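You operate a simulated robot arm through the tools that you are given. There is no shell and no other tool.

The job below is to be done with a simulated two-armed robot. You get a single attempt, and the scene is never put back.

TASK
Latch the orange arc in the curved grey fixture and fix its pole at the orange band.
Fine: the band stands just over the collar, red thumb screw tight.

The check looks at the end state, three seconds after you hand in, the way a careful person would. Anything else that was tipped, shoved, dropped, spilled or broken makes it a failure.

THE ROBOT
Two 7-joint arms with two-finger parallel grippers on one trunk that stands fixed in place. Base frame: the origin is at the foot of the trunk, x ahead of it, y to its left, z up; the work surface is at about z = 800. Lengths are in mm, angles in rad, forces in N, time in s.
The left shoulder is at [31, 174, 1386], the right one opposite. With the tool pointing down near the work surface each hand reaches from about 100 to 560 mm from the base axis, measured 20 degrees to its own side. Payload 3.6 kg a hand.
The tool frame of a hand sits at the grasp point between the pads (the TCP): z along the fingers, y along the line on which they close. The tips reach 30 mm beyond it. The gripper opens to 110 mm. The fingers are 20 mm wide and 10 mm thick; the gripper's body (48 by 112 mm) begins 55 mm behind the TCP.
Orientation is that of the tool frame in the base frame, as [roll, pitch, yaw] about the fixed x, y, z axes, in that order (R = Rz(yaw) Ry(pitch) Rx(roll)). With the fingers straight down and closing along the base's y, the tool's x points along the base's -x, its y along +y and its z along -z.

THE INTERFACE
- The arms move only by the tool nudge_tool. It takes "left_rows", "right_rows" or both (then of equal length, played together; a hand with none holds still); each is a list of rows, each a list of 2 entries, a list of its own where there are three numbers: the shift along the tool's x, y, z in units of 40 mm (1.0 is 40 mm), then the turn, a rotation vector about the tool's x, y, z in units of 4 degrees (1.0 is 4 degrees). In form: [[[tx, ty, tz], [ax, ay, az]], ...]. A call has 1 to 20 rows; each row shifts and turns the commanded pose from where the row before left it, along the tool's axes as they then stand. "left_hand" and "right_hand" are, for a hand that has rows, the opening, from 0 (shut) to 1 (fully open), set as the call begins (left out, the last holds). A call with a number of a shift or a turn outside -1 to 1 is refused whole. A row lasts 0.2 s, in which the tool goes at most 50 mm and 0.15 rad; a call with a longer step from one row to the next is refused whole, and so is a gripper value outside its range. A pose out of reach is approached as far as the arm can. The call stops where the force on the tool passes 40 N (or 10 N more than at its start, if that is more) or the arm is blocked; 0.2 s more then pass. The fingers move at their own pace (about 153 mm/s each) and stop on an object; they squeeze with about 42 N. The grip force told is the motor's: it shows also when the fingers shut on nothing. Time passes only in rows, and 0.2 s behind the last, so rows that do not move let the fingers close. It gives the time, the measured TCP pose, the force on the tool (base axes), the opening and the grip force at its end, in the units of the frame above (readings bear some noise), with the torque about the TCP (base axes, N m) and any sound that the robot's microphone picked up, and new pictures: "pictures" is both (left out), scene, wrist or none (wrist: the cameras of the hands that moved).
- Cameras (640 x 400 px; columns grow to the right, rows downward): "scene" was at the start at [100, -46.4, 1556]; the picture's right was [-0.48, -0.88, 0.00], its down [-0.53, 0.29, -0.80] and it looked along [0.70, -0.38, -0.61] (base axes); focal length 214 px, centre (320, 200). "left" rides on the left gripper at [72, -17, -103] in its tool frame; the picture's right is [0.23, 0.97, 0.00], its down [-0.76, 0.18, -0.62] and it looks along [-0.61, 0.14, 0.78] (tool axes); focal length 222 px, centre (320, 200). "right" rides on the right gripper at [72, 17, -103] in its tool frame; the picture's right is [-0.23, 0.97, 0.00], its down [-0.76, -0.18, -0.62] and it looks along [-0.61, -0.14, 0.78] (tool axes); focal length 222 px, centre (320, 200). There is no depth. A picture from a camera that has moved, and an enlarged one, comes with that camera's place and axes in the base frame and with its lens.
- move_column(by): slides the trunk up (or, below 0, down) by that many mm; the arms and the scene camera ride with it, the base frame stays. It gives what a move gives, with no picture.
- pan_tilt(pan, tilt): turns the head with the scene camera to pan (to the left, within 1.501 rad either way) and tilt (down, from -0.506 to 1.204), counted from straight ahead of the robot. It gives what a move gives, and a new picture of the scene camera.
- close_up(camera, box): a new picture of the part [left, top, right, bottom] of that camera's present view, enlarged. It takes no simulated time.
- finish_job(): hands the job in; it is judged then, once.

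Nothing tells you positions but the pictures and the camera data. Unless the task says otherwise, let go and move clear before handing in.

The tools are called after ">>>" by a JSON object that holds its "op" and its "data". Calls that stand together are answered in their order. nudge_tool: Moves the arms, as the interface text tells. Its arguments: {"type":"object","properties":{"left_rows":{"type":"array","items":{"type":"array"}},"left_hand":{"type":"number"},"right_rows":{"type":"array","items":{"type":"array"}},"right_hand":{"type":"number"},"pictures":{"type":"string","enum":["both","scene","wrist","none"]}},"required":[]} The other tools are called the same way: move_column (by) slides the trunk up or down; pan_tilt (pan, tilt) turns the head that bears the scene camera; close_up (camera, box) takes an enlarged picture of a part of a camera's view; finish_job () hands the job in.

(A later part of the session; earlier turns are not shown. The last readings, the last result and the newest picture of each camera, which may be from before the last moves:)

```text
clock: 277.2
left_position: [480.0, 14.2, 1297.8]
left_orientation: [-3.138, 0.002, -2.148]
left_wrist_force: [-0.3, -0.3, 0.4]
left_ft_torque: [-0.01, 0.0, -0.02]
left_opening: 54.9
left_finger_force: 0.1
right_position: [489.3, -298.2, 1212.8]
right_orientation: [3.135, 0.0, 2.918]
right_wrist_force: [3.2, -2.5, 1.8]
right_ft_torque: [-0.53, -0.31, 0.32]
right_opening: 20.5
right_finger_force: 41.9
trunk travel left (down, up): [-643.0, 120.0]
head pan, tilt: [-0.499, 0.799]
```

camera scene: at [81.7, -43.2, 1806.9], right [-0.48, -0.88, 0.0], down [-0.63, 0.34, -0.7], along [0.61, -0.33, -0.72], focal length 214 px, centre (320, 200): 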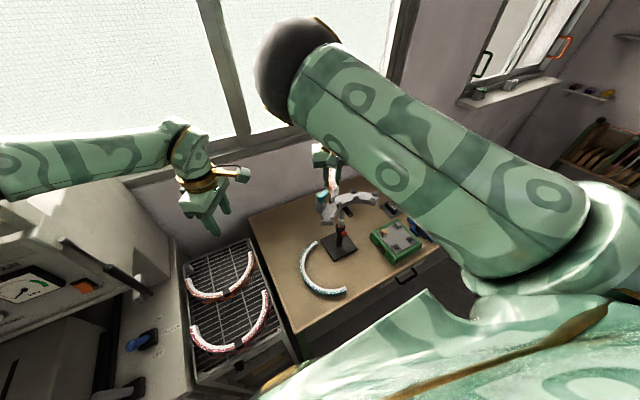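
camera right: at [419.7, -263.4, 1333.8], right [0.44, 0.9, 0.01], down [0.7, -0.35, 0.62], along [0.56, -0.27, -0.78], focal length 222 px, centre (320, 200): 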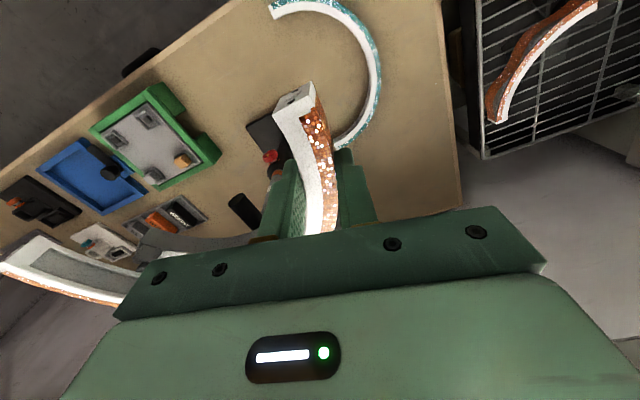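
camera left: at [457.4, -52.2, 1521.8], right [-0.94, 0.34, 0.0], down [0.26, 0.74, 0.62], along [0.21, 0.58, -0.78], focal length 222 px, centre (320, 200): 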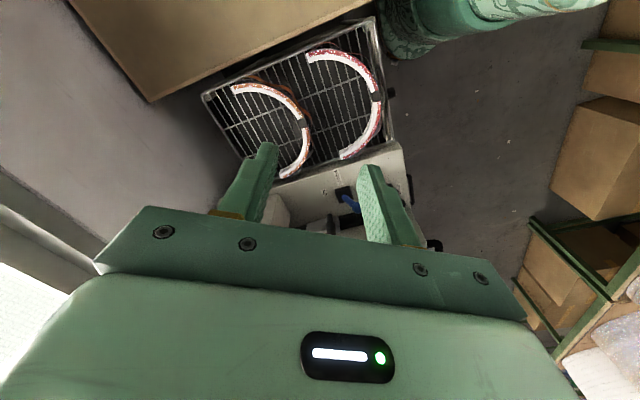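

>>> {"op": "nudge_tool", "data": {"right_rows": [[[0, 0, -0.05], [0, 0, 0]], [[-0.075, -0.035, 0], [0, 0, 0]], [[0, 0, 0], [0, 0, 0]]], "pictures": "none"}}

>>> {"op": "nudge_tool", "data": {"right_rows": [[[0, 0, 0.1], [0, 0, 0]], [[0, 0, 0], [0, 0, 0]]], "pictures": "none"}}

>>> {"op": "nudge_tool", "data": {"right_rows": [[[0, 0, 0.06], [0, 0, 0]], [[0, 0, 0], [0, 0, 0]]], "pictures": "wrist"}}

>>> {"op": "close_up", "data": {"camera": "right", "box": [0, 160, 280, 300]}}

```text
clock: 278.0
left_position: [480.7, 13.0, 1297.4]
left_orientation: [-3.138, 0.001, -2.149]
left_wrist_force: [-0.4, 0.1, -0.8]
left_ft_torque: [-0.03, 0.03, -0.03]
left_opening: 54.8
left_finger_force: 0.0
right_position: [490.8, -298.4, 1216.0]
right_orientation: [3.135, -0.003, 2.916]
right_wrist_force: [0.8, 0.4, -2.0]
right_ft_torque: [0.27, 0.09, -0.02]
right_opening: 20.8
right_finger_force: 41.8
trunk travel left (down, up): [-643.0, 120.0]
head pan, tilt: [-0.499, 0.799]
```

```text
clock: 278.6
left_position: [479.8, 15.2, 1295.8]
left_orientation: [-3.138, 0.002, -2.149]
left_wrist_force: [0.0, 0.1, 0.2]
left_ft_torque: [0.0, 0.0, 0.02]
left_opening: 54.9
left_finger_force: 0.1
right_position: [491.8, -298.9, 1210.3]
right_orientation: [3.136, 0.0, 2.919]
right_wrist_force: [3.0, 0.5, 1.6]
right_ft_torque: [-0.04, -0.32, 0.28]
right_opening: 21.1
right_finger_force: 42.2
trunk travel left (down, up): [-643.0, 120.0]
head pan, tilt: [-0.499, 0.799]
```

```text
clock: 279.2
left_position: [480.2, 13.8, 1295.7]
left_orientation: [-3.14, 0.002, -2.147]
left_wrist_force: [0.4, 0.1, 0.8]
left_ft_torque: [0.0, -0.01, -0.04]
left_opening: 54.9
left_finger_force: 0.0
right_position: [491.3, -297.5, 1206.6]
right_orientation: [3.135, -0.004, 2.917]
right_wrist_force: [1.5, 1.5, -2.1]
right_ft_torque: [0.34, 0.07, 0.3]
right_opening: 20.9
right_finger_force: 41.7
trunk travel left (down, up): [-643.0, 120.0]
head pan, tilt: [-0.499, 0.799]
camera right: at [424.8, -267.0, 1309.7], right [0.44, 0.9, 0.01], down [0.7, -0.35, 0.62], along [0.56, -0.27, -0.78], focal length 222 px, centre (320, 200)
```

right: 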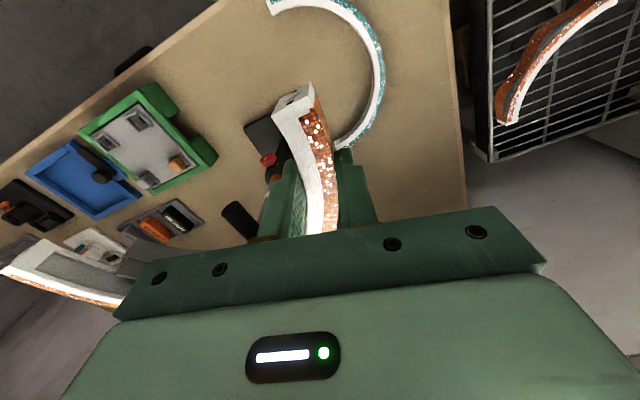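

```text
2.29 times, centred on (140, 230) of right
camera zoom: at [424.8, -267.0, 1309.7], right [0.44, 0.9, 0.01], down [0.7, -0.35, 0.62], along [0.56, -0.27, -0.78], focal length 508 px, centre (731, 131)
```

zoom: 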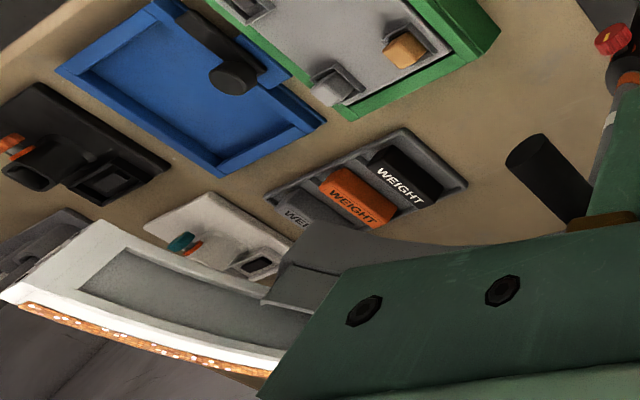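

The arc has slipped down between the posts: the load is back to just its weight. I'll lower gently until it seats.

>>> {"op": "nudge_tool", "data": {"right_rows": [[[0, 0, 0.06], [0, 0, 0]], [[0, 0, 0], [0, 0, 0]]], "pictures": "none"}}

>>> {"op": "nudge_tool", "data": {"right_rows": [[[0, 0, 0.06], [0, 0, 0]], [[0, 0, 0], [0, 0, 0]]], "pictures": "none"}}

```text
clock: 279.8
left_position: [480.5, 13.7, 1297.5]
left_orientation: [-3.138, 0.0, -2.149]
left_wrist_force: [0.0, -1.0, -0.3]
left_ft_torque: [-0.02, 0.02, -0.03]
left_opening: 54.9
left_finger_force: 0.1
right_position: [491.8, -298.3, 1204.5]
right_orientation: [3.136, -0.002, 2.917]
right_wrist_force: [-0.9, 0.2, -1.9]
right_ft_torque: [0.24, 0.1, 0.0]
right_opening: 20.9
right_finger_force: 42.5
trunk travel left (down, up): [-643.0, 120.0]
head pan, tilt: [-0.499, 0.799]
```

```text
clock: 280.4
left_position: [480.6, 14.1, 1297.5]
left_orientation: [-3.141, 0.001, -2.148]
left_wrist_force: [-0.1, -0.9, -0.3]
left_ft_torque: [0.02, 0.0, 0.02]
left_opening: 54.9
left_finger_force: 0.1
right_position: [492.4, -298.2, 1203.9]
right_orientation: [3.135, -0.002, 2.918]
right_wrist_force: [1.1, 1.2, -2.1]
right_ft_torque: [0.22, 0.05, 0.09]
right_opening: 20.6
right_finger_force: 41.8
trunk travel left (down, up): [-643.0, 120.0]
head pan, tilt: [-0.499, 0.799]
```

>>> {"op": "nudge_tool", "data": {"right_rows": [[[0, 0, 0.06], [0, 0, 0]], [[0, 0, 0], [0, 0, 0]]], "pictures": "none"}}

>>> {"op": "nudge_tool", "data": {"right_rows": [[[0, 0, 0.06], [0, 0, 0]], [[0, 0, 0], [0, 0, 0]]], "pictures": "none"}}

>>> {"op": "nudge_tool", "data": {"right_rows": [[[0, 0, 0.06], [0, 0, 0]], [[0, 0, 0], [0, 0, 0]]], "pictures": "none"}}

```text
clock: 281.0
left_position: [478.9, 14.5, 1298.1]
left_orientation: [-3.136, 0.001, -2.147]
left_wrist_force: [-0.2, -0.6, -0.2]
left_ft_torque: [-0.01, -0.02, -0.03]
left_opening: 54.7
left_finger_force: 0.0
right_position: [492.3, -298.5, 1199.6]
right_orientation: [3.137, 0.001, 2.919]
right_wrist_force: [2.7, 0.6, 1.8]
right_ft_torque: [-0.34, -0.3, 0.2]
right_opening: 20.9
right_finger_force: 42.2
trunk travel left (down, up): [-643.0, 120.0]
head pan, tilt: [-0.499, 0.799]
```

```text
clock: 281.6
left_position: [478.0, 14.7, 1297.7]
left_orientation: [-3.138, 0.003, -2.149]
left_wrist_force: [-0.3, 0.5, -0.3]
left_ft_torque: [0.0, 0.0, -0.01]
left_opening: 54.9
left_finger_force: 0.0
right_position: [491.5, -297.7, 1197.9]
right_orientation: [3.136, -0.001, 2.917]
right_wrist_force: [1.5, 1.6, 7.9]
right_ft_torque: [-0.72, -0.94, 0.23]
right_opening: 20.9
right_finger_force: 42.7
trunk travel left (down, up): [-643.0, 120.0]
head pan, tilt: [-0.499, 0.799]
```

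```text
clock: 282.2
left_position: [478.5, 15.3, 1297.5]
left_orientation: [-3.139, 0.001, -2.148]
left_wrist_force: [-0.1, -1.4, -0.4]
left_ft_torque: [-0.01, -0.03, 0.0]
left_opening: 55.1
left_finger_force: 0.1
right_position: [491.7, -297.6, 1196.3]
right_orientation: [3.138, 0.001, 2.918]
right_wrist_force: [2.7, -0.4, 17.4]
right_ft_torque: [-0.42, -0.75, 0.17]
right_opening: 21.1
right_finger_force: 42.2
trunk travel left (down, up): [-643.0, 120.0]
head pan, tilt: [-0.499, 0.799]
```

The arc is seated (17 N downward push). I'll relieve the push a little, open the fingers, and inspect before retreating.

>>> {"op": "nudge_tool", "data": {"right_rows": [[[0, 0, -0.04], [0, 0, 0]], [[0, 0, 0], [0, 0, 0]]], "pictures": "none"}}

>>> {"op": "nudge_tool", "data": {"right_rows": [[[0, 0, 0], [0, 0, 0]], [[0, 0, 0], [0, 0, 0]], [[0, 0, 0], [0, 0, 0]]], "right_hand": 0.42, "pictures": "both"}}

>>> {"op": "close_up", "data": {"camera": "scene", "box": [300, 170, 400, 240]}}

```text
clock: 282.8
left_position: [480.4, 14.0, 1297.1]
left_orientation: [-3.139, 0.002, -2.15]
left_wrist_force: [-0.4, -0.6, -0.6]
left_ft_torque: [0.0, 0.0, 0.03]
left_opening: 54.8
left_finger_force: 0.1
right_position: [491.8, -298.7, 1196.2]
right_orientation: [3.137, -0.002, 2.916]
right_wrist_force: [3.3, -1.8, 5.3]
right_ft_torque: [-0.56, -0.85, 0.2]
right_opening: 20.9
right_finger_force: 42.0
trunk travel left (down, up): [-643.0, 120.0]
head pan, tilt: [-0.499, 0.799]
```

```text
clock: 283.6
left_position: [479.9, 13.2, 1297.0]
left_orientation: [-3.137, 0.001, -2.15]
left_wrist_force: [0.3, 0.7, -0.4]
left_ft_torque: [0.0, -0.02, -0.02]
left_opening: 54.6
left_finger_force: 0.1
right_position: [490.9, -298.1, 1195.9]
right_orientation: [3.134, -0.002, 2.918]
right_wrist_force: [0.6, 0.1, 0.2]
right_ft_torque: [-0.01, -0.01, 0.01]
right_opening: 46.1
right_finger_force: 0.1
trunk travel left (down, up): [-643.0, 120.0]
head pan, tilt: [-0.499, 0.799]
camera scene: at [83.6, -43.2, 1687.1], right [-0.48, -0.88, 0.0], down [-0.63, 0.34, -0.7], along [0.61, -0.33, -0.72], focal length 214 px, centre (320, 200)
camera right: at [424.8, -266.8, 1299.7], right [0.44, 0.9, 0.01], down [0.7, -0.35, 0.62], along [0.56, -0.27, -0.78], focal length 222 px, centre (320, 200)
```

scene: 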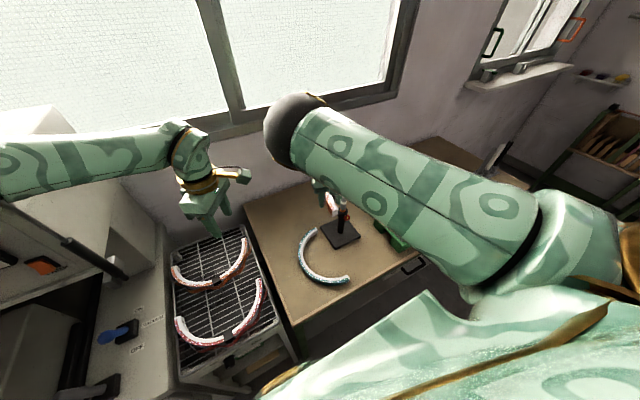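
right: 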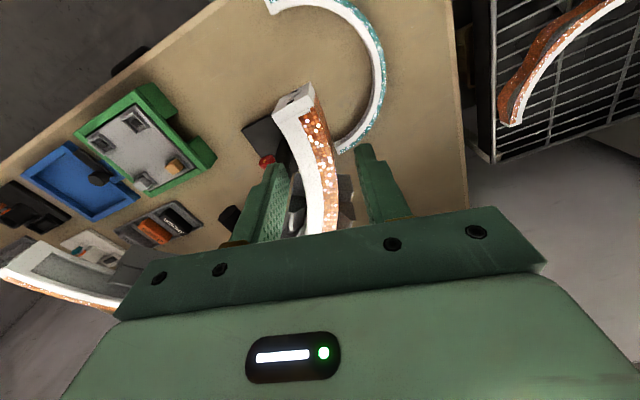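

```text
5.71 times, centred on (350, 205) of scene
camera zoom: at [83.6, -43.2, 1687.1], right [-0.48, -0.88, 0.0], down [-0.63, 0.34, -0.7], along [0.61, -0.33, -0.72], focal length 1226 px, centre (149, 171)
```

zoom: 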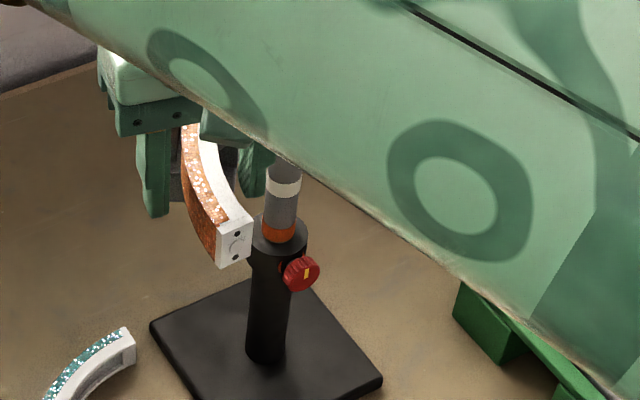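

The arc stays put after release. I'll lift the right hand straight up.

>>> {"op": "nudge_tool", "data": {"right_rows": [[[0, 0, -0.4], [0, 0, 0]], [[0, 0, -0.8], [0, 0, 0]], [[0, 0, -0.9], [0, 0, 0]], [[0, 0, -0.9], [0, 0, 0]], [[0, 0, -0.9], [0, 0, 0]], [[0, 0, -0.9], [0, 0, 0]], [[0, 0, 0], [0, 0, 0]]], "pictures": "both"}}

>>> {"op": "close_up", "data": {"camera": "scene", "box": [290, 160, 430, 250]}}

```text
clock: 285.2
left_position: [480.8, 14.2, 1297.9]
left_orientation: [-3.14, 0.001, -2.147]
left_wrist_force: [-0.7, 0.6, -0.3]
left_ft_torque: [-0.02, 0.01, 0.0]
left_opening: 54.9
left_finger_force: 0.0
right_position: [490.8, -298.8, 1389.8]
right_orientation: [3.134, -0.002, 2.917]
right_wrist_force: [-0.3, -0.3, -0.9]
right_ft_torque: [0.01, -0.02, -0.01]
right_opening: 46.2
right_finger_force: 0.1
trunk travel left (down, up): [-643.0, 120.0]
head pan, tilt: [-0.499, 0.799]
camera scene: at [84.1, -43.4, 1687.0], right [-0.48, -0.88, 0.0], down [-0.63, 0.34, -0.7], along [0.61, -0.33, -0.72], focal length 214 px, centre (320, 200)
camera right: at [423.9, -268.0, 1492.2], right [0.44, 0.9, 0.01], down [0.7, -0.35, 0.62], along [0.56, -0.27, -0.78], focal length 222 px, centre (320, 200)
```

scene: 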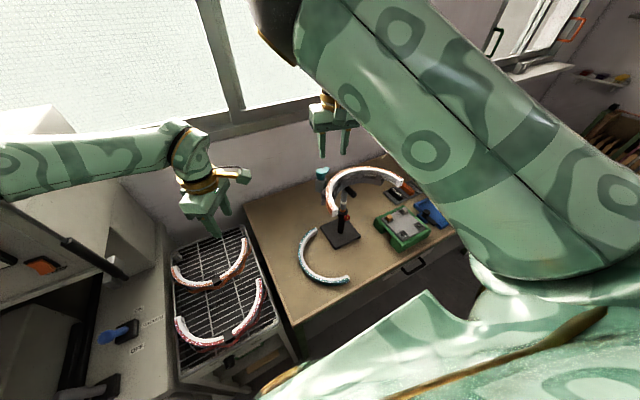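
right: 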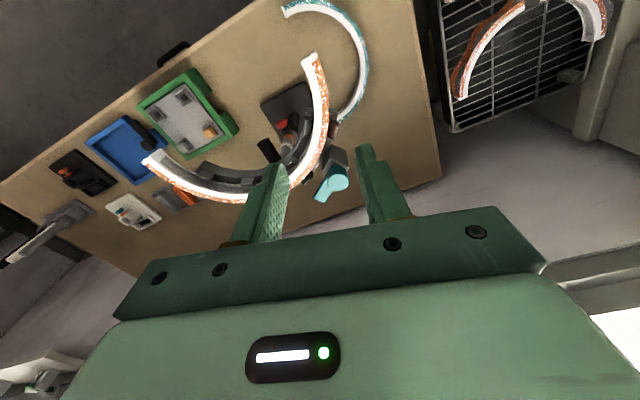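

```text
4.44 times, centred on (360, 205) of scene
camera zoom: at [84.1, -43.4, 1687.0], right [-0.48, -0.88, 0.0], down [-0.63, 0.34, -0.7], along [0.61, -0.33, -0.72], focal length 953 px, centre (142, 178)
```

zoom: 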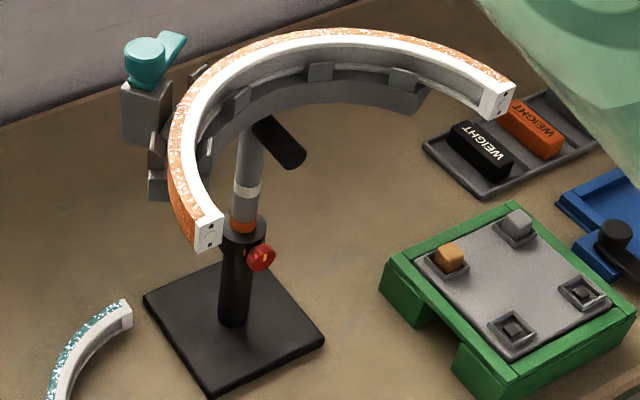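

Excellent. The orange arc is lying in the fixture. I'll zoom in to verify it's between all the posts and fully down.

>>> {"op": "close_up", "data": {"camera": "scene", "box": [315, 165, 365, 220]}}

>>> {"op": "close_up", "data": {"camera": "scene", "box": [345, 165, 410, 205]}}

>>> {"op": "close_up", "data": {"camera": "right", "box": [130, 40, 380, 220]}}

```text
7.27 times, centred on (340, 192) of scene
camera zoom: at [84.1, -43.4, 1687.0], right [-0.48, -0.88, 0.0], down [-0.63, 0.34, -0.7], along [0.61, -0.33, -0.72], focal length 1560 px, centre (174, 254)
```

zoom: 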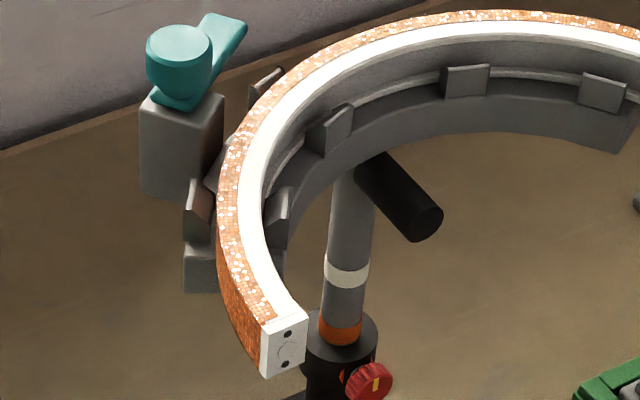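

```text
9.85 times, centred on (378, 185) of scene
camera zoom: at [84.1, -43.4, 1687.0], right [-0.48, -0.88, 0.0], down [-0.63, 0.34, -0.7], along [0.61, -0.33, -0.72], focal length 2112 px, centre (-246, 348)
```

zoom: 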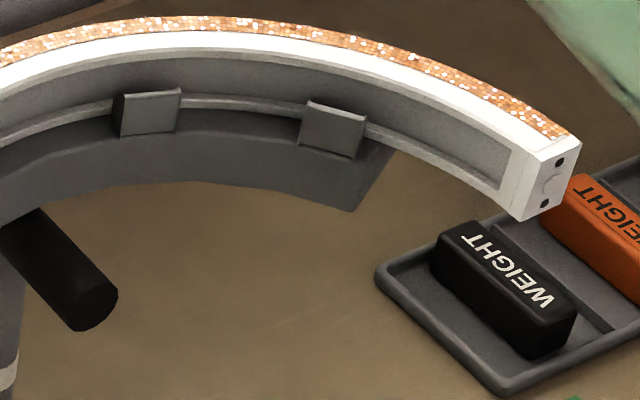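

```text
2.22 times, centred on (255, 130) of right
camera zoom: at [423.9, -268.0, 1492.2], right [0.44, 0.9, 0.01], down [0.7, -0.35, 0.62], along [0.56, -0.27, -0.78], focal length 494 px, centre (464, 356)
```

zoom: 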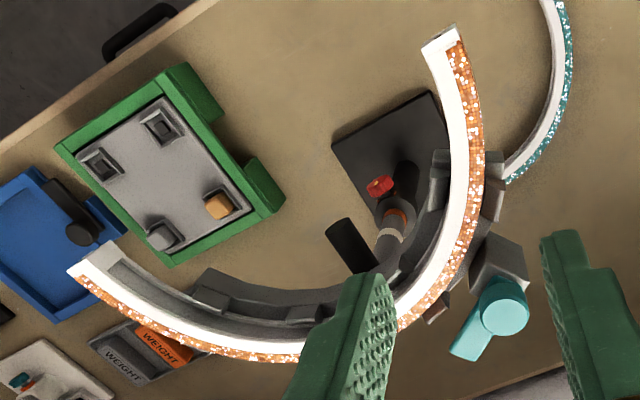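

The arc sits between all four post pairs, fully down. Now for the latch: its cap is near [588, -319, 1235] and its arm must swing clockwise over the arc. I'll lower the trunk a bit for reach and yaw the right hand so a 90° clockwise turn stays within its range.

>>> {"op": "move_column", "data": {"by": -70}}

>>> {"op": "nudge_tool", "data": {"right_rows": [[[0, 0, -0.5], [0, 0, -1]], [[0, 0, 0], [0, 0, -1]], [[0, 0, 0], [0, 0, -1]], [[0, 0, 0], [0, 0, -1]], [[0, 0, 0], [0, 0, -1]], [[0, 0, 0], [0, 0, -1]], [[0, 0, 0], [0, 0, -1]], [[0, 0, 0], [0, 0, -1]], [[0, 0, 0], [0, 0, -1]], [[0, 0, 0], [0, 0, -1]], [[0, 0, 0], [0, 0, -1]], [[0, 0, 0], [0, 0, -1]], [[0, 0, 0], [0, 0, -1]], [[0, 0, 0], [0, 0, -1]], [[0, 0, 0], [0, 0, -1]], [[0, 0, 0], [0, 0, -1]], [[0, 0, 0], [0, 0, -1]], [[0, 0, 0], [0, 0, -1]], [[0, 0, 0], [0, 0, -1]], [[0, 0, 0], [0, 0, -1]]], "right_hand": 0.55, "pictures": "none"}}

>>> {"op": "nudge_tool", "data": {"right_rows": [[[0, 0, 0], [0, 0, -1]], [[0, 0, 0], [0, 0, -1]], [[0, 0, 0], [0, 0, -1]], [[0, 0, 0], [0, 0, -1]], [[0, 0, 0], [0, 0, -1]], [[0, 0, 0], [0, 0, -1]], [[0, 0, 0], [0, 0, -1]]], "pictures": "both"}}

```text
clock: 286.3
left_position: [479.4, 13.3, 1226.8]
left_orientation: [-3.137, 0.001, -2.148]
left_wrist_force: [0.7, -0.2, -0.6]
left_ft_torque: [-0.04, 0.01, 0.01]
left_opening: 54.9
left_finger_force: 0.0
right_position: [492.0, -299.6, 1319.4]
right_orientation: [3.133, -0.001, 2.918]
right_wrist_force: [-0.7, -1.0, 0.1]
right_ft_torque: [-0.01, 0.01, 0.0]
right_opening: 46.2
right_finger_force: 0.1
trunk travel left (down, up): [-573.0, 190.0]
head pan, tilt: [-0.499, 0.799]
```

```text
clock: 290.5
left_position: [479.9, 13.3, 1226.3]
left_orientation: [-3.137, 0.002, -2.149]
left_wrist_force: [-0.1, -0.5, -0.6]
left_ft_torque: [-0.03, 0.04, 0.02]
left_opening: 55.0
left_finger_force: 0.0
right_position: [493.0, -300.3, 1338.7]
right_orientation: [3.141, 0.004, -1.967]
right_wrist_force: [-0.1, 0.8, 0.4]
right_ft_torque: [-0.05, 0.01, 0.01]
right_opening: 60.6
right_finger_force: 0.1
trunk travel left (down, up): [-573.0, 190.0]
head pan, tilt: [-0.499, 0.799]
```

```text
clock: 292.1
left_position: [479.0, 14.5, 1227.0]
left_orientation: [-3.139, 0.002, -2.147]
left_wrist_force: [-0.4, -0.1, 0.0]
left_ft_torque: [0.01, 0.0, 0.04]
left_opening: 55.0
left_finger_force: 0.0
right_position: [492.3, -299.9, 1338.1]
right_orientation: [3.141, 0.007, -1.48]
right_wrist_force: [-0.1, -0.6, -0.5]
right_ft_torque: [-0.03, 0.03, -0.03]
right_opening: 60.4
right_finger_force: 0.1
trunk travel left (down, up): [-573.0, 190.0]
head pan, tilt: [-0.499, 0.799]
camera scene: at [87.0, -43.2, 1616.9], right [-0.48, -0.88, 0.0], down [-0.63, 0.34, -0.7], along [0.61, -0.33, -0.72], focal length 214 px, centre (320, 200)
camera right: at [481.8, -374.6, 1441.0], right [-0.99, 0.14, 0.0], down [0.11, 0.77, 0.63], along [0.09, 0.62, -0.78], focal length 222 px, centre (320, 200)
```

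scene: 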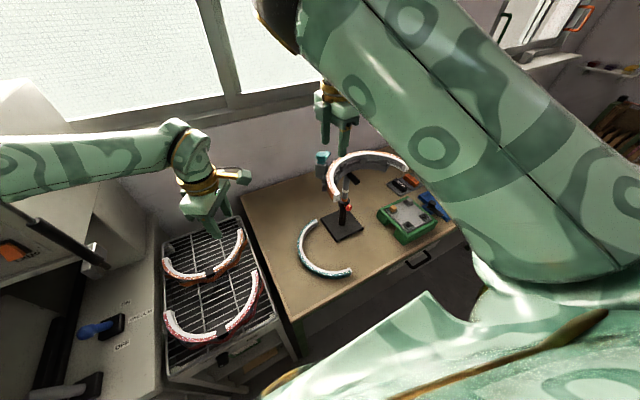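
right: 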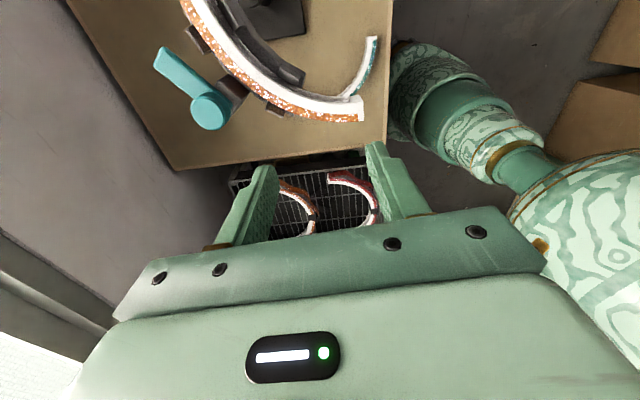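

>>> {"op": "nudge_tool", "data": {"right_rows": [[[0.26, -0.8, 0.2], [0, 0, 0]], [[0.26, -0.8, 0.3], [0, 0, 0]], [[0.26, -0.8, 0.4], [0, 0, 0]], [[0, 0, 0], [0, 0, 0]]], "pictures": "both"}}

>>> {"op": "close_up", "data": {"camera": "right", "box": [200, 60, 440, 230]}}

```text
clock: 293.1
left_position: [478.6, 15.1, 1227.4]
left_orientation: [-3.138, 0.002, -2.148]
left_wrist_force: [-0.3, 0.7, 0.7]
left_ft_torque: [0.01, -0.02, 0.0]
left_opening: 55.1
left_finger_force: 0.1
right_position: [589.9, -321.3, 1301.3]
right_orientation: [-3.141, 0.008, -1.48]
right_wrist_force: [-1.3, 0.2, -0.2]
right_ft_torque: [-0.02, 0.0, 0.0]
right_opening: 60.4
right_finger_force: 0.0
trunk travel left (down, up): [-573.0, 190.0]
head pan, tilt: [-0.499, 0.799]
camera scene: at [86.5, -42.5, 1617.0], right [-0.48, -0.88, 0.0], down [-0.63, 0.34, -0.7], along [0.61, -0.33, -0.72], focal length 214 px, centre (320, 200)
camera right: at [579.5, -396.4, 1405.1], right [-0.99, 0.14, 0.0], down [0.11, 0.77, 0.63], along [0.09, 0.62, -0.78], focal length 222 px, centre (320, 200)
```

scene: 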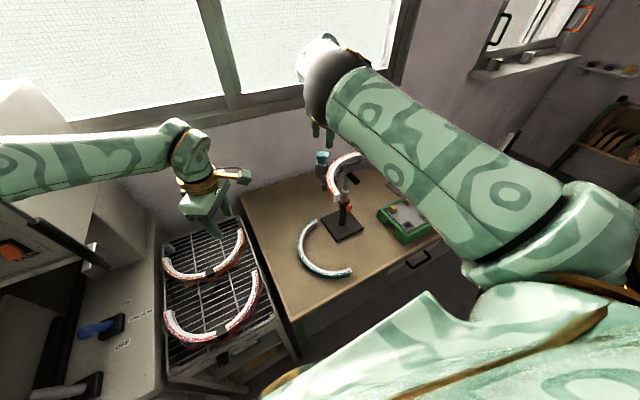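
right: 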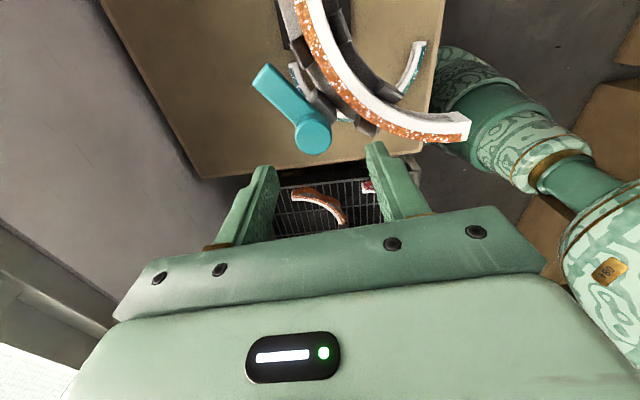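

```text
2.35 times, centred on (320, 145) of right
camera zoom: at [579.5, -396.4, 1405.1], right [-0.99, 0.14, 0.0], down [0.11, 0.77, 0.63], along [0.09, 0.62, -0.78], focal length 523 px, centre (320, 329)
```

zoom: 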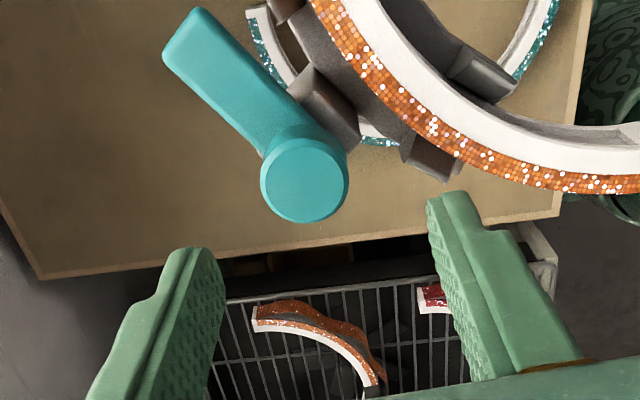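

The latch cap is at about [595, -325], top near z 1230. I'll centre over it and descend around the cap.

>>> {"op": "nudge_tool", "data": {"right_rows": [[[0.1, -0.117, 0.2], [0, 0, 0]], [[0, 0, 0.5], [0, 0, 0]], [[0, 0, 0.4], [0, 0, 0]], [[0, 0, 0], [0, 0, 0]]], "pictures": "wrist"}}

>>> {"op": "close_up", "data": {"camera": "right", "box": [200, 60, 440, 230]}}

```text
clock: 294.1
left_position: [479.9, 13.6, 1227.0]
left_orientation: [-3.138, 0.002, -2.147]
left_wrist_force: [0.8, -0.5, 0.4]
left_ft_torque: [-0.03, 0.01, 0.04]
left_opening: 54.9
left_finger_force: 0.0
right_position: [595.5, -325.5, 1257.6]
right_orientation: [-3.14, 0.008, -1.481]
right_wrist_force: [-0.1, -0.2, -0.2]
right_ft_torque: [0.02, 0.01, 0.02]
right_opening: 60.5
right_finger_force: 0.1
trunk travel left (down, up): [-573.0, 190.0]
head pan, tilt: [-0.499, 0.799]
camera right: at [585.3, -400.3, 1360.0], right [-0.99, 0.14, 0.0], down [0.11, 0.77, 0.63], along [0.09, 0.62, -0.78], focal length 222 px, centre (320, 200)
```

right: 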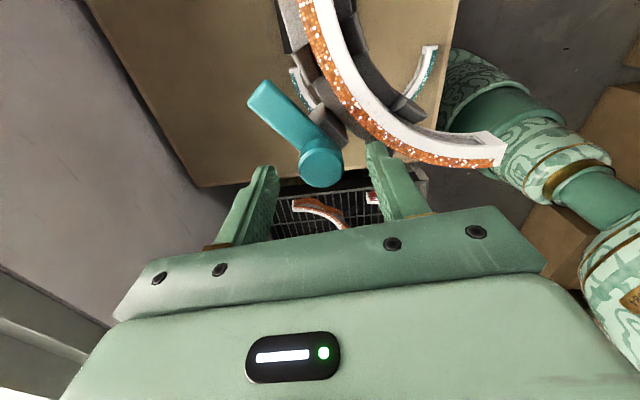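

```text
2.35 times, centred on (320, 145) of right
camera zoom: at [585.3, -400.3, 1360.0], right [-0.99, 0.14, 0.0], down [0.11, 0.77, 0.63], along [0.09, 0.62, -0.78], focal length 523 px, centre (320, 329)
```

zoom: 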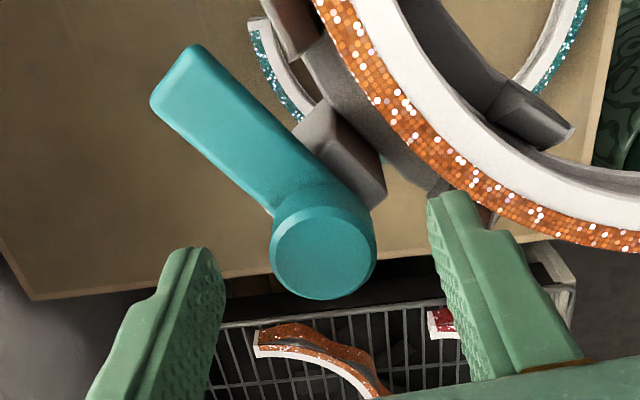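

>>> {"op": "nudge_tool", "data": {"right_rows": [[[0, 0, 0.33], [0, 0, 0]], [[0, 0, 0], [0, 0, 0]]], "pictures": "none"}}

>>> {"op": "nudge_tool", "data": {"right_rows": [[[0, 0, 0], [0, 0, 0]], [[0, 0, 0], [0, 0, 0]], [[0, 0, 0], [0, 0, 0]]], "right_hand": 0, "pictures": "wrist"}}

>>> {"op": "close_up", "data": {"camera": "right", "box": [200, 60, 440, 230]}}

```text
clock: 294.7
left_position: [480.7, 13.0, 1226.2]
left_orientation: [-3.138, 0.0, -2.149]
left_wrist_force: [-1.2, -0.3, -0.5]
left_ft_torque: [0.01, -0.04, -0.01]
left_opening: 54.9
left_finger_force: 0.0
right_position: [596.7, -325.7, 1245.0]
right_orientation: [3.141, 0.008, -1.479]
right_wrist_force: [-0.3, 0.0, -0.3]
right_ft_torque: [-0.03, -0.01, -0.01]
right_opening: 60.5
right_finger_force: 0.1
trunk travel left (down, up): [-573.0, 190.0]
head pan, tilt: [-0.499, 0.799]
```

```text
clock: 295.5
left_position: [480.1, 13.5, 1228.3]
left_orientation: [-3.138, 0.003, -2.15]
left_wrist_force: [0.9, 0.5, 0.2]
left_ft_torque: [-0.01, 0.01, 0.0]
left_opening: 55.3
left_finger_force: 0.0
right_position: [595.3, -325.5, 1244.0]
right_orientation: [3.141, 0.008, -1.481]
right_wrist_force: [-1.6, 2.0, -2.0]
right_ft_torque: [-0.23, -0.03, 0.04]
right_opening: 31.8
right_finger_force: 45.1
trunk travel left (down, up): [-573.0, 190.0]
head pan, tilt: [-0.499, 0.799]
camera right: at [585.5, -399.8, 1346.5], right [-0.99, 0.14, 0.0], down [0.11, 0.77, 0.63], along [0.09, 0.62, -0.78], focal length 222 px, centre (320, 200)
```

right: 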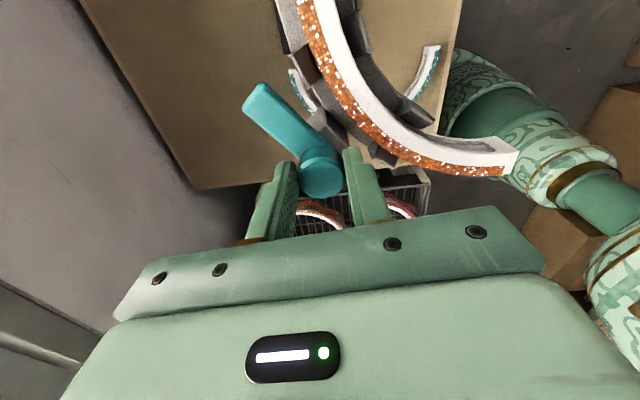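

```text
2.35 times, centred on (320, 145) of right
camera zoom: at [585.5, -399.8, 1346.5], right [-0.99, 0.14, 0.0], down [0.11, 0.77, 0.63], along [0.09, 0.62, -0.78], focal length 523 px, centre (320, 329)
```

zoom: 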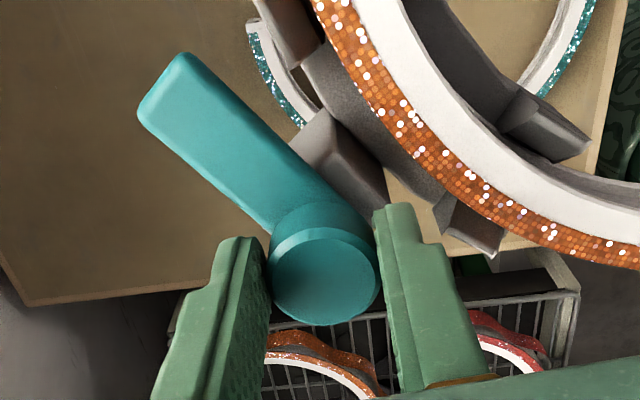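

The cap is gripped (31.8 mm). I'll turn clockwise 20° first and watch.

>>> {"op": "nudge_tool", "data": {"right_rows": [[[0, 0, 0], [0, 0, 1]], [[0, 0, 0], [0, 0, 1]], [[0, 0, 0], [0, 0, 1]], [[0, 0, 0], [0, 0, 1]], [[0, 0, 0], [0, 0, 1]]], "pictures": "wrist"}}

>>> {"op": "close_up", "data": {"camera": "right", "box": [200, 60, 440, 230]}}

```text
clock: 296.7
left_position: [478.8, 14.8, 1228.8]
left_orientation: [-3.137, 0.001, -2.149]
left_wrist_force: [0.9, 0.0, -0.6]
left_ft_torque: [-0.02, -0.03, -0.01]
left_opening: 54.9
left_finger_force: 0.2
right_position: [593.5, -324.5, 1244.1]
right_orientation: [3.138, 0.007, -1.83]
right_wrist_force: [-12.9, 3.7, -14.2]
right_ft_torque: [-0.39, 0.37, 0.08]
right_opening: 31.6
right_finger_force: 44.5
trunk travel left (down, up): [-573.0, 190.0]
head pan, tilt: [-0.499, 0.799]
camera right: at [559.5, -391.8, 1346.9], right [-0.88, 0.47, 0.0], down [0.37, 0.69, 0.63], along [0.29, 0.56, -0.78], focal length 222 px, centre (320, 200)
```

right: 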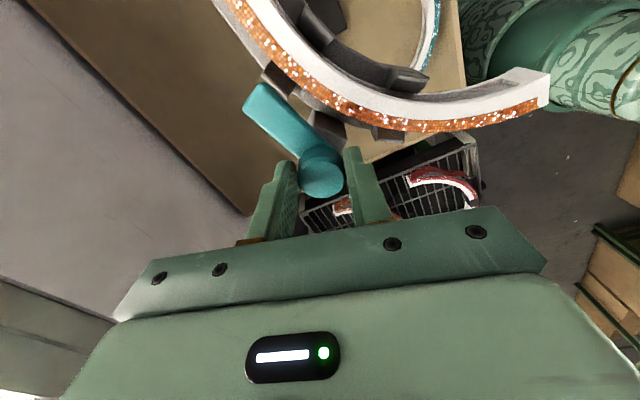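

```text
2.35 times, centred on (320, 145) of right
camera zoom: at [559.5, -391.8, 1346.9], right [-0.88, 0.47, 0.0], down [0.37, 0.69, 0.63], along [0.29, 0.56, -0.78], focal length 523 px, centre (320, 329)
```

zoom: 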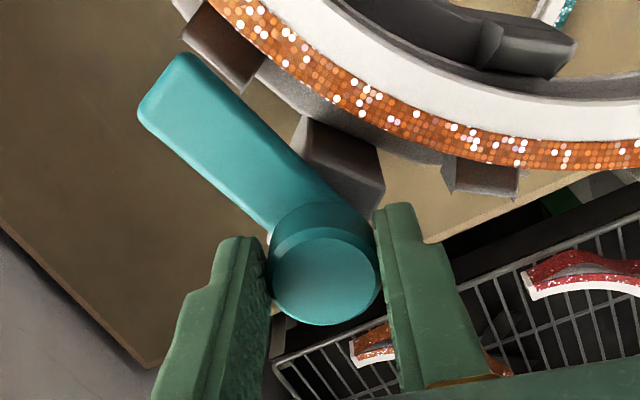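

>>> {"op": "nudge_tool", "data": {"right_rows": [[[0, 0, 0], [0, 0, 1]], [[0, 0, 0], [0, 0, 1]], [[0, 0, 0], [0, 0, 1]], [[0, 0, 0], [0, 0, 1]], [[0, 0, 0], [0, 0, 1]]], "pictures": "none"}}

>>> {"op": "close_up", "data": {"camera": "right", "box": [200, 60, 440, 230]}}

```text
clock: 297.9
left_position: [478.2, 14.5, 1228.3]
left_orientation: [-3.14, 0.0, -2.148]
left_wrist_force: [-0.1, 0.0, 0.4]
left_ft_torque: [0.0, 0.01, -0.01]
left_opening: 55.0
left_finger_force: 0.0
right_position: [592.1, -324.4, 1244.8]
right_orientation: [3.136, 0.006, -2.179]
right_wrist_force: [-22.3, 8.2, -23.9]
right_ft_torque: [0.3, 0.15, 0.15]
right_opening: 31.6
right_finger_force: 45.2
trunk travel left (down, up): [-573.0, 190.0]
head pan, tilt: [-0.499, 0.799]
```

```text
2.35 times, centred on (320, 145) of right
camera zoom: at [537.7, -375.4, 1347.8], right [-0.67, 0.74, 0.01], down [0.58, 0.52, 0.63], along [0.46, 0.42, -0.78], focal length 523 px, centre (320, 329)
```

zoom: 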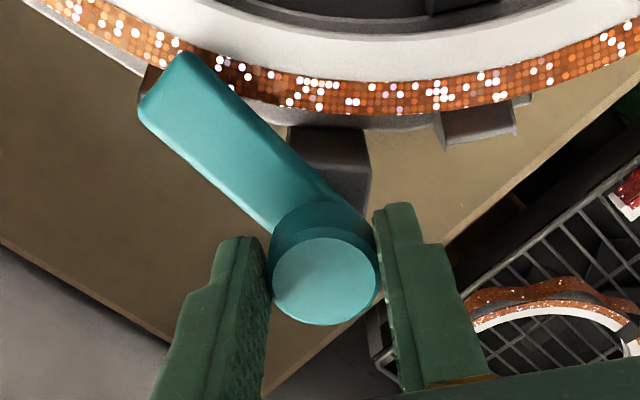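

The arm is swinging over the arc, but side forces are building (about 24 N), so I'll relax the hand's position before turning further.

>>> {"op": "nudge_tool", "data": {"right_rows": [[[0.014, 0.05, 0.06], [0, 0, 0]], [[0, 0, 0], [0, 0, 0]]], "pictures": "none"}}

>>> {"op": "nudge_tool", "data": {"right_rows": [[[0, 0.03, 0.03], [0, 0, 0]], [[0, 0, 0], [0, 0, 0]]], "pictures": "none"}}

```text
clock: 298.5
left_position: [478.4, 14.5, 1227.6]
left_orientation: [-3.138, 0.002, -2.147]
left_wrist_force: [0.0, -0.5, 0.4]
left_ft_torque: [-0.01, -0.01, -0.02]
left_opening: 54.7
left_finger_force: 0.1
right_position: [592.9, -323.7, 1245.2]
right_orientation: [-3.14, 0.007, -2.178]
right_wrist_force: [-7.3, 4.6, -0.6]
right_ft_torque: [0.84, -0.14, 0.05]
right_opening: 31.4
right_finger_force: 45.3
trunk travel left (down, up): [-573.0, 190.0]
head pan, tilt: [-0.499, 0.799]
```

```text
clock: 299.1
left_position: [478.9, 14.4, 1227.0]
left_orientation: [-3.139, 0.0, -2.15]
left_wrist_force: [0.2, 0.4, -0.2]
left_ft_torque: [-0.01, -0.01, -0.01]
left_opening: 55.1
left_finger_force: 0.1
right_position: [592.5, -324.3, 1244.4]
right_orientation: [-3.138, 0.005, -2.18]
right_wrist_force: [6.3, -2.2, 19.8]
right_ft_torque: [0.59, -0.64, 0.0]
right_opening: 31.6
right_finger_force: 45.4
trunk travel left (down, up): [-573.0, 190.0]
head pan, tilt: [-0.499, 0.799]
```

>>> {"op": "nudge_tool", "data": {"right_rows": [[[0, -0.01, -0.025], [0, 0, 0]], [[0, 0, 0], [0, 0, 1]], [[0, 0, 0], [0, 0, 1]], [[0, 0, 0], [0, 0, 1]], [[0, 0, 0], [0, 0, 1]]], "pictures": "none"}}

>>> {"op": "close_up", "data": {"camera": "right", "box": [200, 60, 440, 230]}}

```text
clock: 300.3
left_position: [479.0, 14.0, 1226.6]
left_orientation: [-3.139, 0.002, -2.149]
left_wrist_force: [-0.1, -0.1, 0.5]
left_ft_torque: [0.02, -0.01, 0.0]
left_opening: 55.2
left_finger_force: 0.1
right_position: [591.8, -323.3, 1243.5]
right_orientation: [3.138, 0.004, -2.461]
right_wrist_force: [5.9, -4.0, 21.0]
right_ft_torque: [-0.43, -0.17, -0.02]
right_opening: 32.0
right_finger_force: 45.6
trunk travel left (down, up): [-573.0, 190.0]
head pan, tilt: [-0.499, 0.799]
```

```text
2.35 times, centred on (320, 145) of right
camera zoom: at [525.1, -357.0, 1346.0], right [-0.44, 0.9, 0.0], down [0.7, 0.34, 0.63], along [0.56, 0.28, -0.78], focal length 523 px, centre (320, 329)
```

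zoom: 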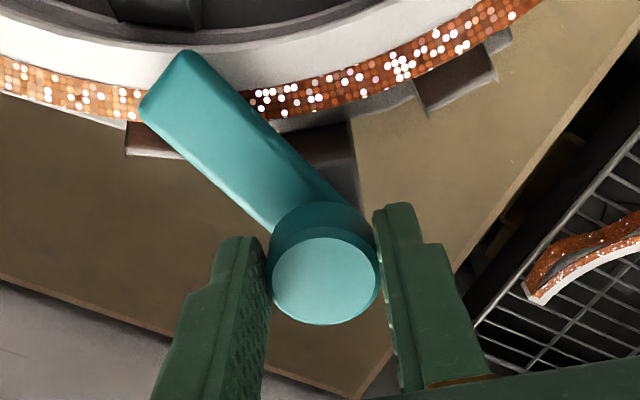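

The arm is already over the arc. I'll ease the downward push and turn the remaining 30°.

>>> {"op": "nudge_tool", "data": {"right_rows": [[[0, 0, -0.03], [0, 0, 0]], [[0, 0, 0], [0, 0, 1]], [[0, 0, 0], [0, 0, 1]], [[0, 0, 0], [0, 0, 1]], [[0, 0, 0], [0, 0, 1]]], "pictures": "none"}}

>>> {"op": "close_up", "data": {"camera": "right", "box": [200, 60, 440, 230]}}

```text
clock: 301.5
left_position: [478.6, 14.8, 1226.5]
left_orientation: [-3.139, 0.003, -2.15]
left_wrist_force: [-1.0, -0.3, 0.3]
left_ft_torque: [-0.01, 0.03, 0.0]
left_opening: 54.9
left_finger_force: 0.0
right_position: [591.4, -321.3, 1243.7]
right_orientation: [3.132, 0.002, -2.741]
right_wrist_force: [-7.6, 6.3, -7.6]
right_ft_torque: [0.26, -0.67, 0.08]
right_opening: 31.8
right_finger_force: 45.0
trunk travel left (down, up): [-573.0, 190.0]
head pan, tilt: [-0.499, 0.799]
```

```text
2.35 times, centred on (320, 145) of right
camera zoom: at [518.7, -336.7, 1345.7], right [-0.17, 0.98, 0.01], down [0.77, 0.13, 0.62], along [0.61, 0.11, -0.78], focal length 523 px, centre (320, 329)
```

zoom: 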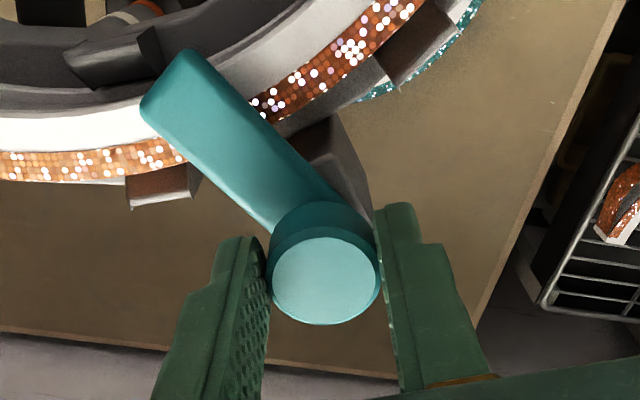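

>>> {"op": "nudge_tool", "data": {"right_rows": [[[0, 0, 0], [0, 0, 1]], [[0, 0, 0], [0, 0, 1]], [[0, 0, 0], [0, 0, 1]], [[0, 0, 0], [0, 0, 1]]], "pictures": "none"}}

>>> {"op": "close_up", "data": {"camera": "right", "box": [200, 60, 440, 230]}}

```text
clock: 302.5
left_position: [477.8, 15.7, 1227.2]
left_orientation: [-3.137, -0.001, -2.146]
left_wrist_force: [0.7, -0.5, -1.4]
left_ft_torque: [0.02, 0.03, -0.04]
left_opening: 54.9
left_finger_force: 0.0
right_position: [591.5, -320.9, 1243.6]
right_orientation: [3.134, -0.003, -3.016]
right_wrist_force: [-16.0, 15.5, -20.3]
right_ft_torque: [-0.06, 0.71, 0.06]
right_opening: 31.3
right_finger_force: 44.7
trunk travel left (down, up): [-573.0, 190.0]
head pan, tilt: [-0.499, 0.799]
```

```text
2.35 times, centred on (320, 145) of right
camera zoom: at [517.7, -314.9, 1346.3], right [0.1, 0.99, 0.01], down [0.78, -0.09, 0.62], along [0.62, -0.06, -0.78], focal length 523 px, centre (320, 329)
```

zoom: 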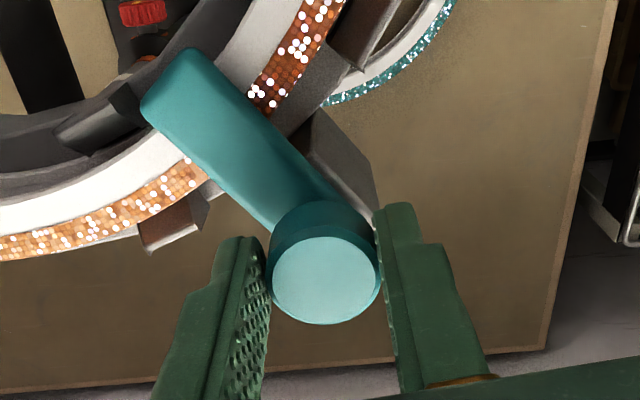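

>>> {"op": "nudge_tool", "data": {"right_rows": [[[0, 0.02, 0.03], [0, 0, 1]], [[0, 0, 0], [0, 0, 1]], [[0, 0, 0], [0, 0, 0]]], "pictures": "none"}}

>>> {"op": "close_up", "data": {"camera": "right", "box": [200, 60, 440, 230]}}

```text
clock: 303.3
left_position: [479.2, 16.3, 1226.9]
left_orientation: [-3.138, -0.001, -2.146]
left_wrist_force: [0.1, 0.1, 0.1]
left_ft_torque: [0.02, 0.01, -0.01]
left_opening: 55.1
left_finger_force: 0.2
right_position: [593.1, -320.7, 1244.7]
right_orientation: [3.138, 0.003, 3.128]
right_wrist_force: [-3.9, 15.1, -5.6]
right_ft_torque: [0.11, -0.49, 0.43]
right_opening: 31.6
right_finger_force: 44.8
trunk travel left (down, up): [-573.0, 190.0]
head pan, tilt: [-0.499, 0.799]
```

```text
2.35 times, centred on (320, 145) of right
camera zoom: at [520.4, -303.7, 1347.2], right [0.24, 0.97, 0.0], down [0.76, -0.19, 0.62], along [0.61, -0.15, -0.78], focal length 523 px, centre (320, 329)
```

zoom: 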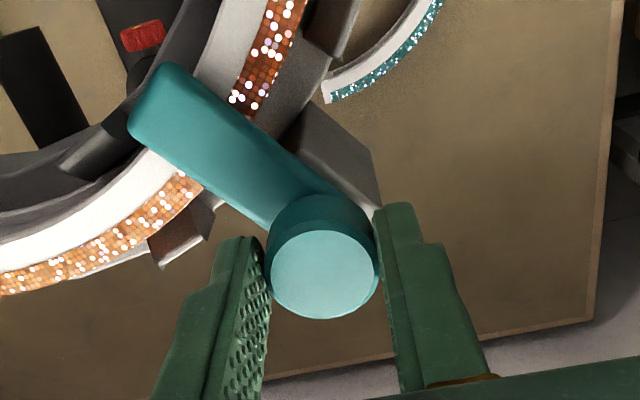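

The latch has reached its stop (0.43 N·m and the fingers slipping), with its arm lying across the arc. I'll let go and lift away.

>>> {"op": "nudge_tool", "data": {"right_rows": [[[0, 0, 0], [0, 0, 0]], [[0, 0, 0], [0, 0, 0]], [[0, 0, -0.3], [0, 0, 0]], [[0, 0, -0.7], [0, 0, 0]], [[0, 0, -0.9], [0, 0, 0]], [[0, 0, -0.9], [0, 0, 0]], [[0, 0, 0], [0, 0, 0]]], "right_hand": 0.55, "pictures": "both"}}

>>> {"op": "close_up", "data": {"camera": "right", "box": [150, 20, 430, 220]}}

```text
clock: 304.9
left_position: [479.9, 13.5, 1226.8]
left_orientation: [-3.139, 0.003, -2.149]
left_wrist_force: [-0.3, 0.3, 0.5]
left_ft_torque: [-0.01, -0.04, 0.0]
left_opening: 54.9
left_finger_force: 0.0
right_position: [591.0, -323.6, 1353.9]
right_orientation: [3.134, -0.001, 3.128]
right_wrist_force: [0.0, -0.1, 0.2]
right_ft_torque: [0.0, 0.0, 0.02]
right_opening: 60.7
right_finger_force: 0.1
trunk travel left (down, up): [-573.0, 190.0]
head pan, tilt: [-0.499, 0.799]
camera scene: at [87.3, -43.1, 1616.9], right [-0.48, -0.88, 0.0], down [-0.63, 0.34, -0.7], along [0.61, -0.33, -0.72], focal length 214 px, centre (320, 200)
camera right: at [519.9, -307.1, 1457.3], right [0.24, 0.97, 0.01], down [0.76, -0.19, 0.62], along [0.6, -0.15, -0.78], focal length 222 px, centre (320, 200)
```

scene: 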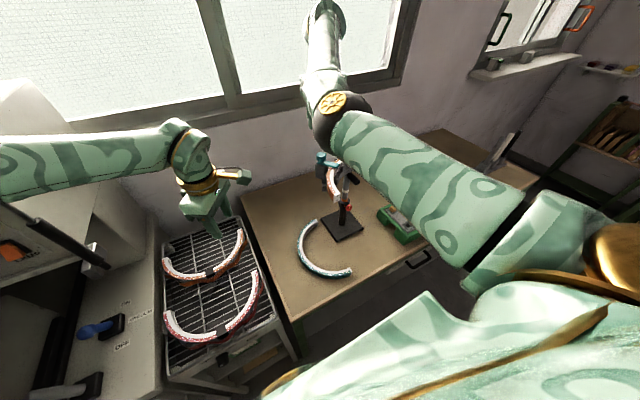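
right: 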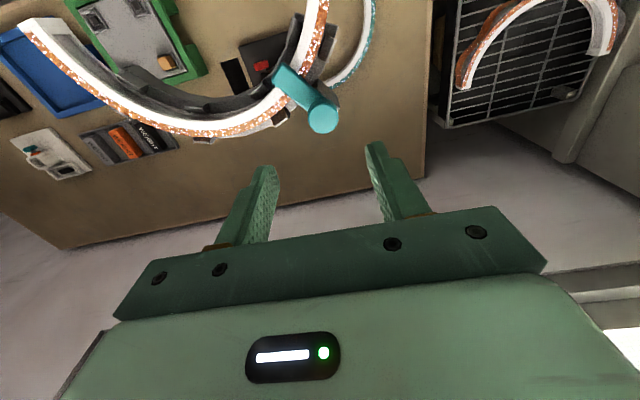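

```text
2.00 times, centred on (290, 120) of right
camera zoom: at [519.9, -307.1, 1457.3], right [0.24, 0.97, 0.01], down [0.76, -0.19, 0.62], along [0.6, -0.15, -0.78], focal length 444 px, centre (380, 360)
```

zoom: 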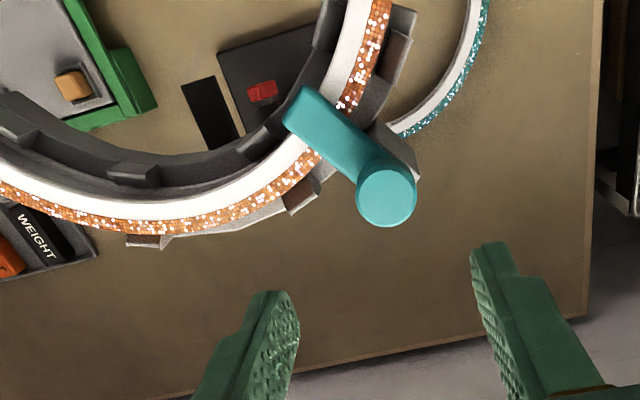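

The latch arm lies across the arc. Now I'll check that the pole didn't slip, looking at the band against the collar.

>>> {"op": "close_up", "data": {"camera": "scene", "box": [310, 150, 370, 220]}}

>>> {"op": "close_up", "data": {"camera": "scene", "box": [330, 185, 362, 220]}}

```text
5.71 times, centred on (340, 185) of scene
camera zoom: at [87.3, -43.1, 1616.9], right [-0.48, -0.88, 0.0], down [-0.63, 0.34, -0.7], along [0.61, -0.33, -0.72], focal length 1226 px, centre (206, 286)
```

zoom: 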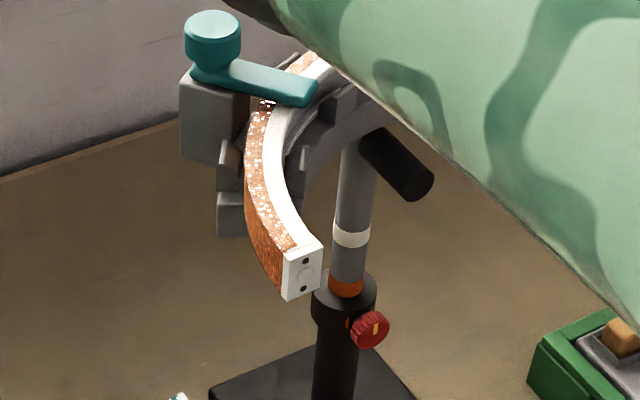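

```text
11.43 times, centred on (346, 202) of scene
camera zoom: at [87.3, -43.1, 1616.9], right [-0.48, -0.88, 0.0], down [-0.63, 0.34, -0.7], along [0.61, -0.33, -0.72], focal length 2451 px, centre (23, 171)
```

zoom: 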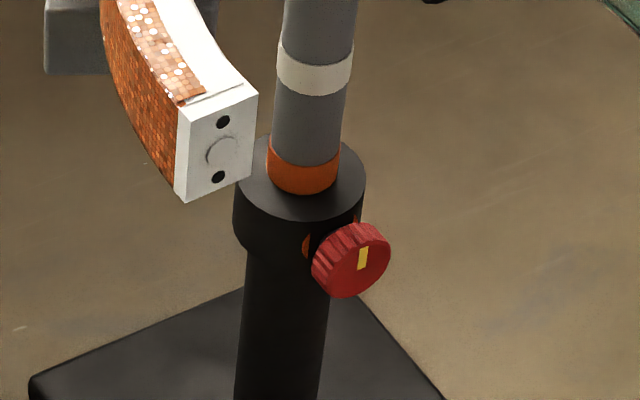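

>>> {"op": "close_up", "data": {"camera": "scene", "box": [340, 190, 356, 208]}}

```text
16.00 times, centred on (348, 199) of scene
camera zoom: at [87.3, -43.1, 1616.9], right [-0.48, -0.88, 0.0], down [-0.63, 0.34, -0.7], along [0.61, -0.33, -0.72], focal length 3432 px, centre (-128, 216)
```

zoom: 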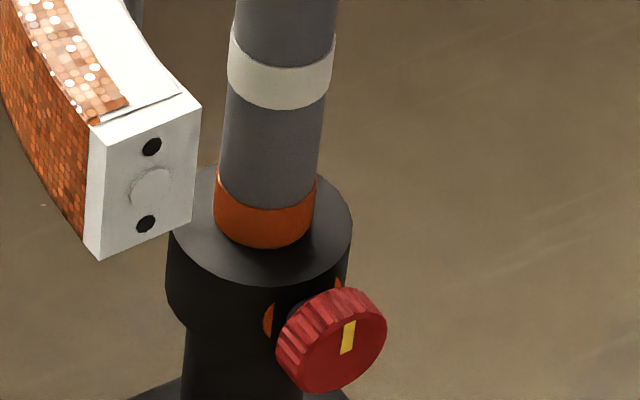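

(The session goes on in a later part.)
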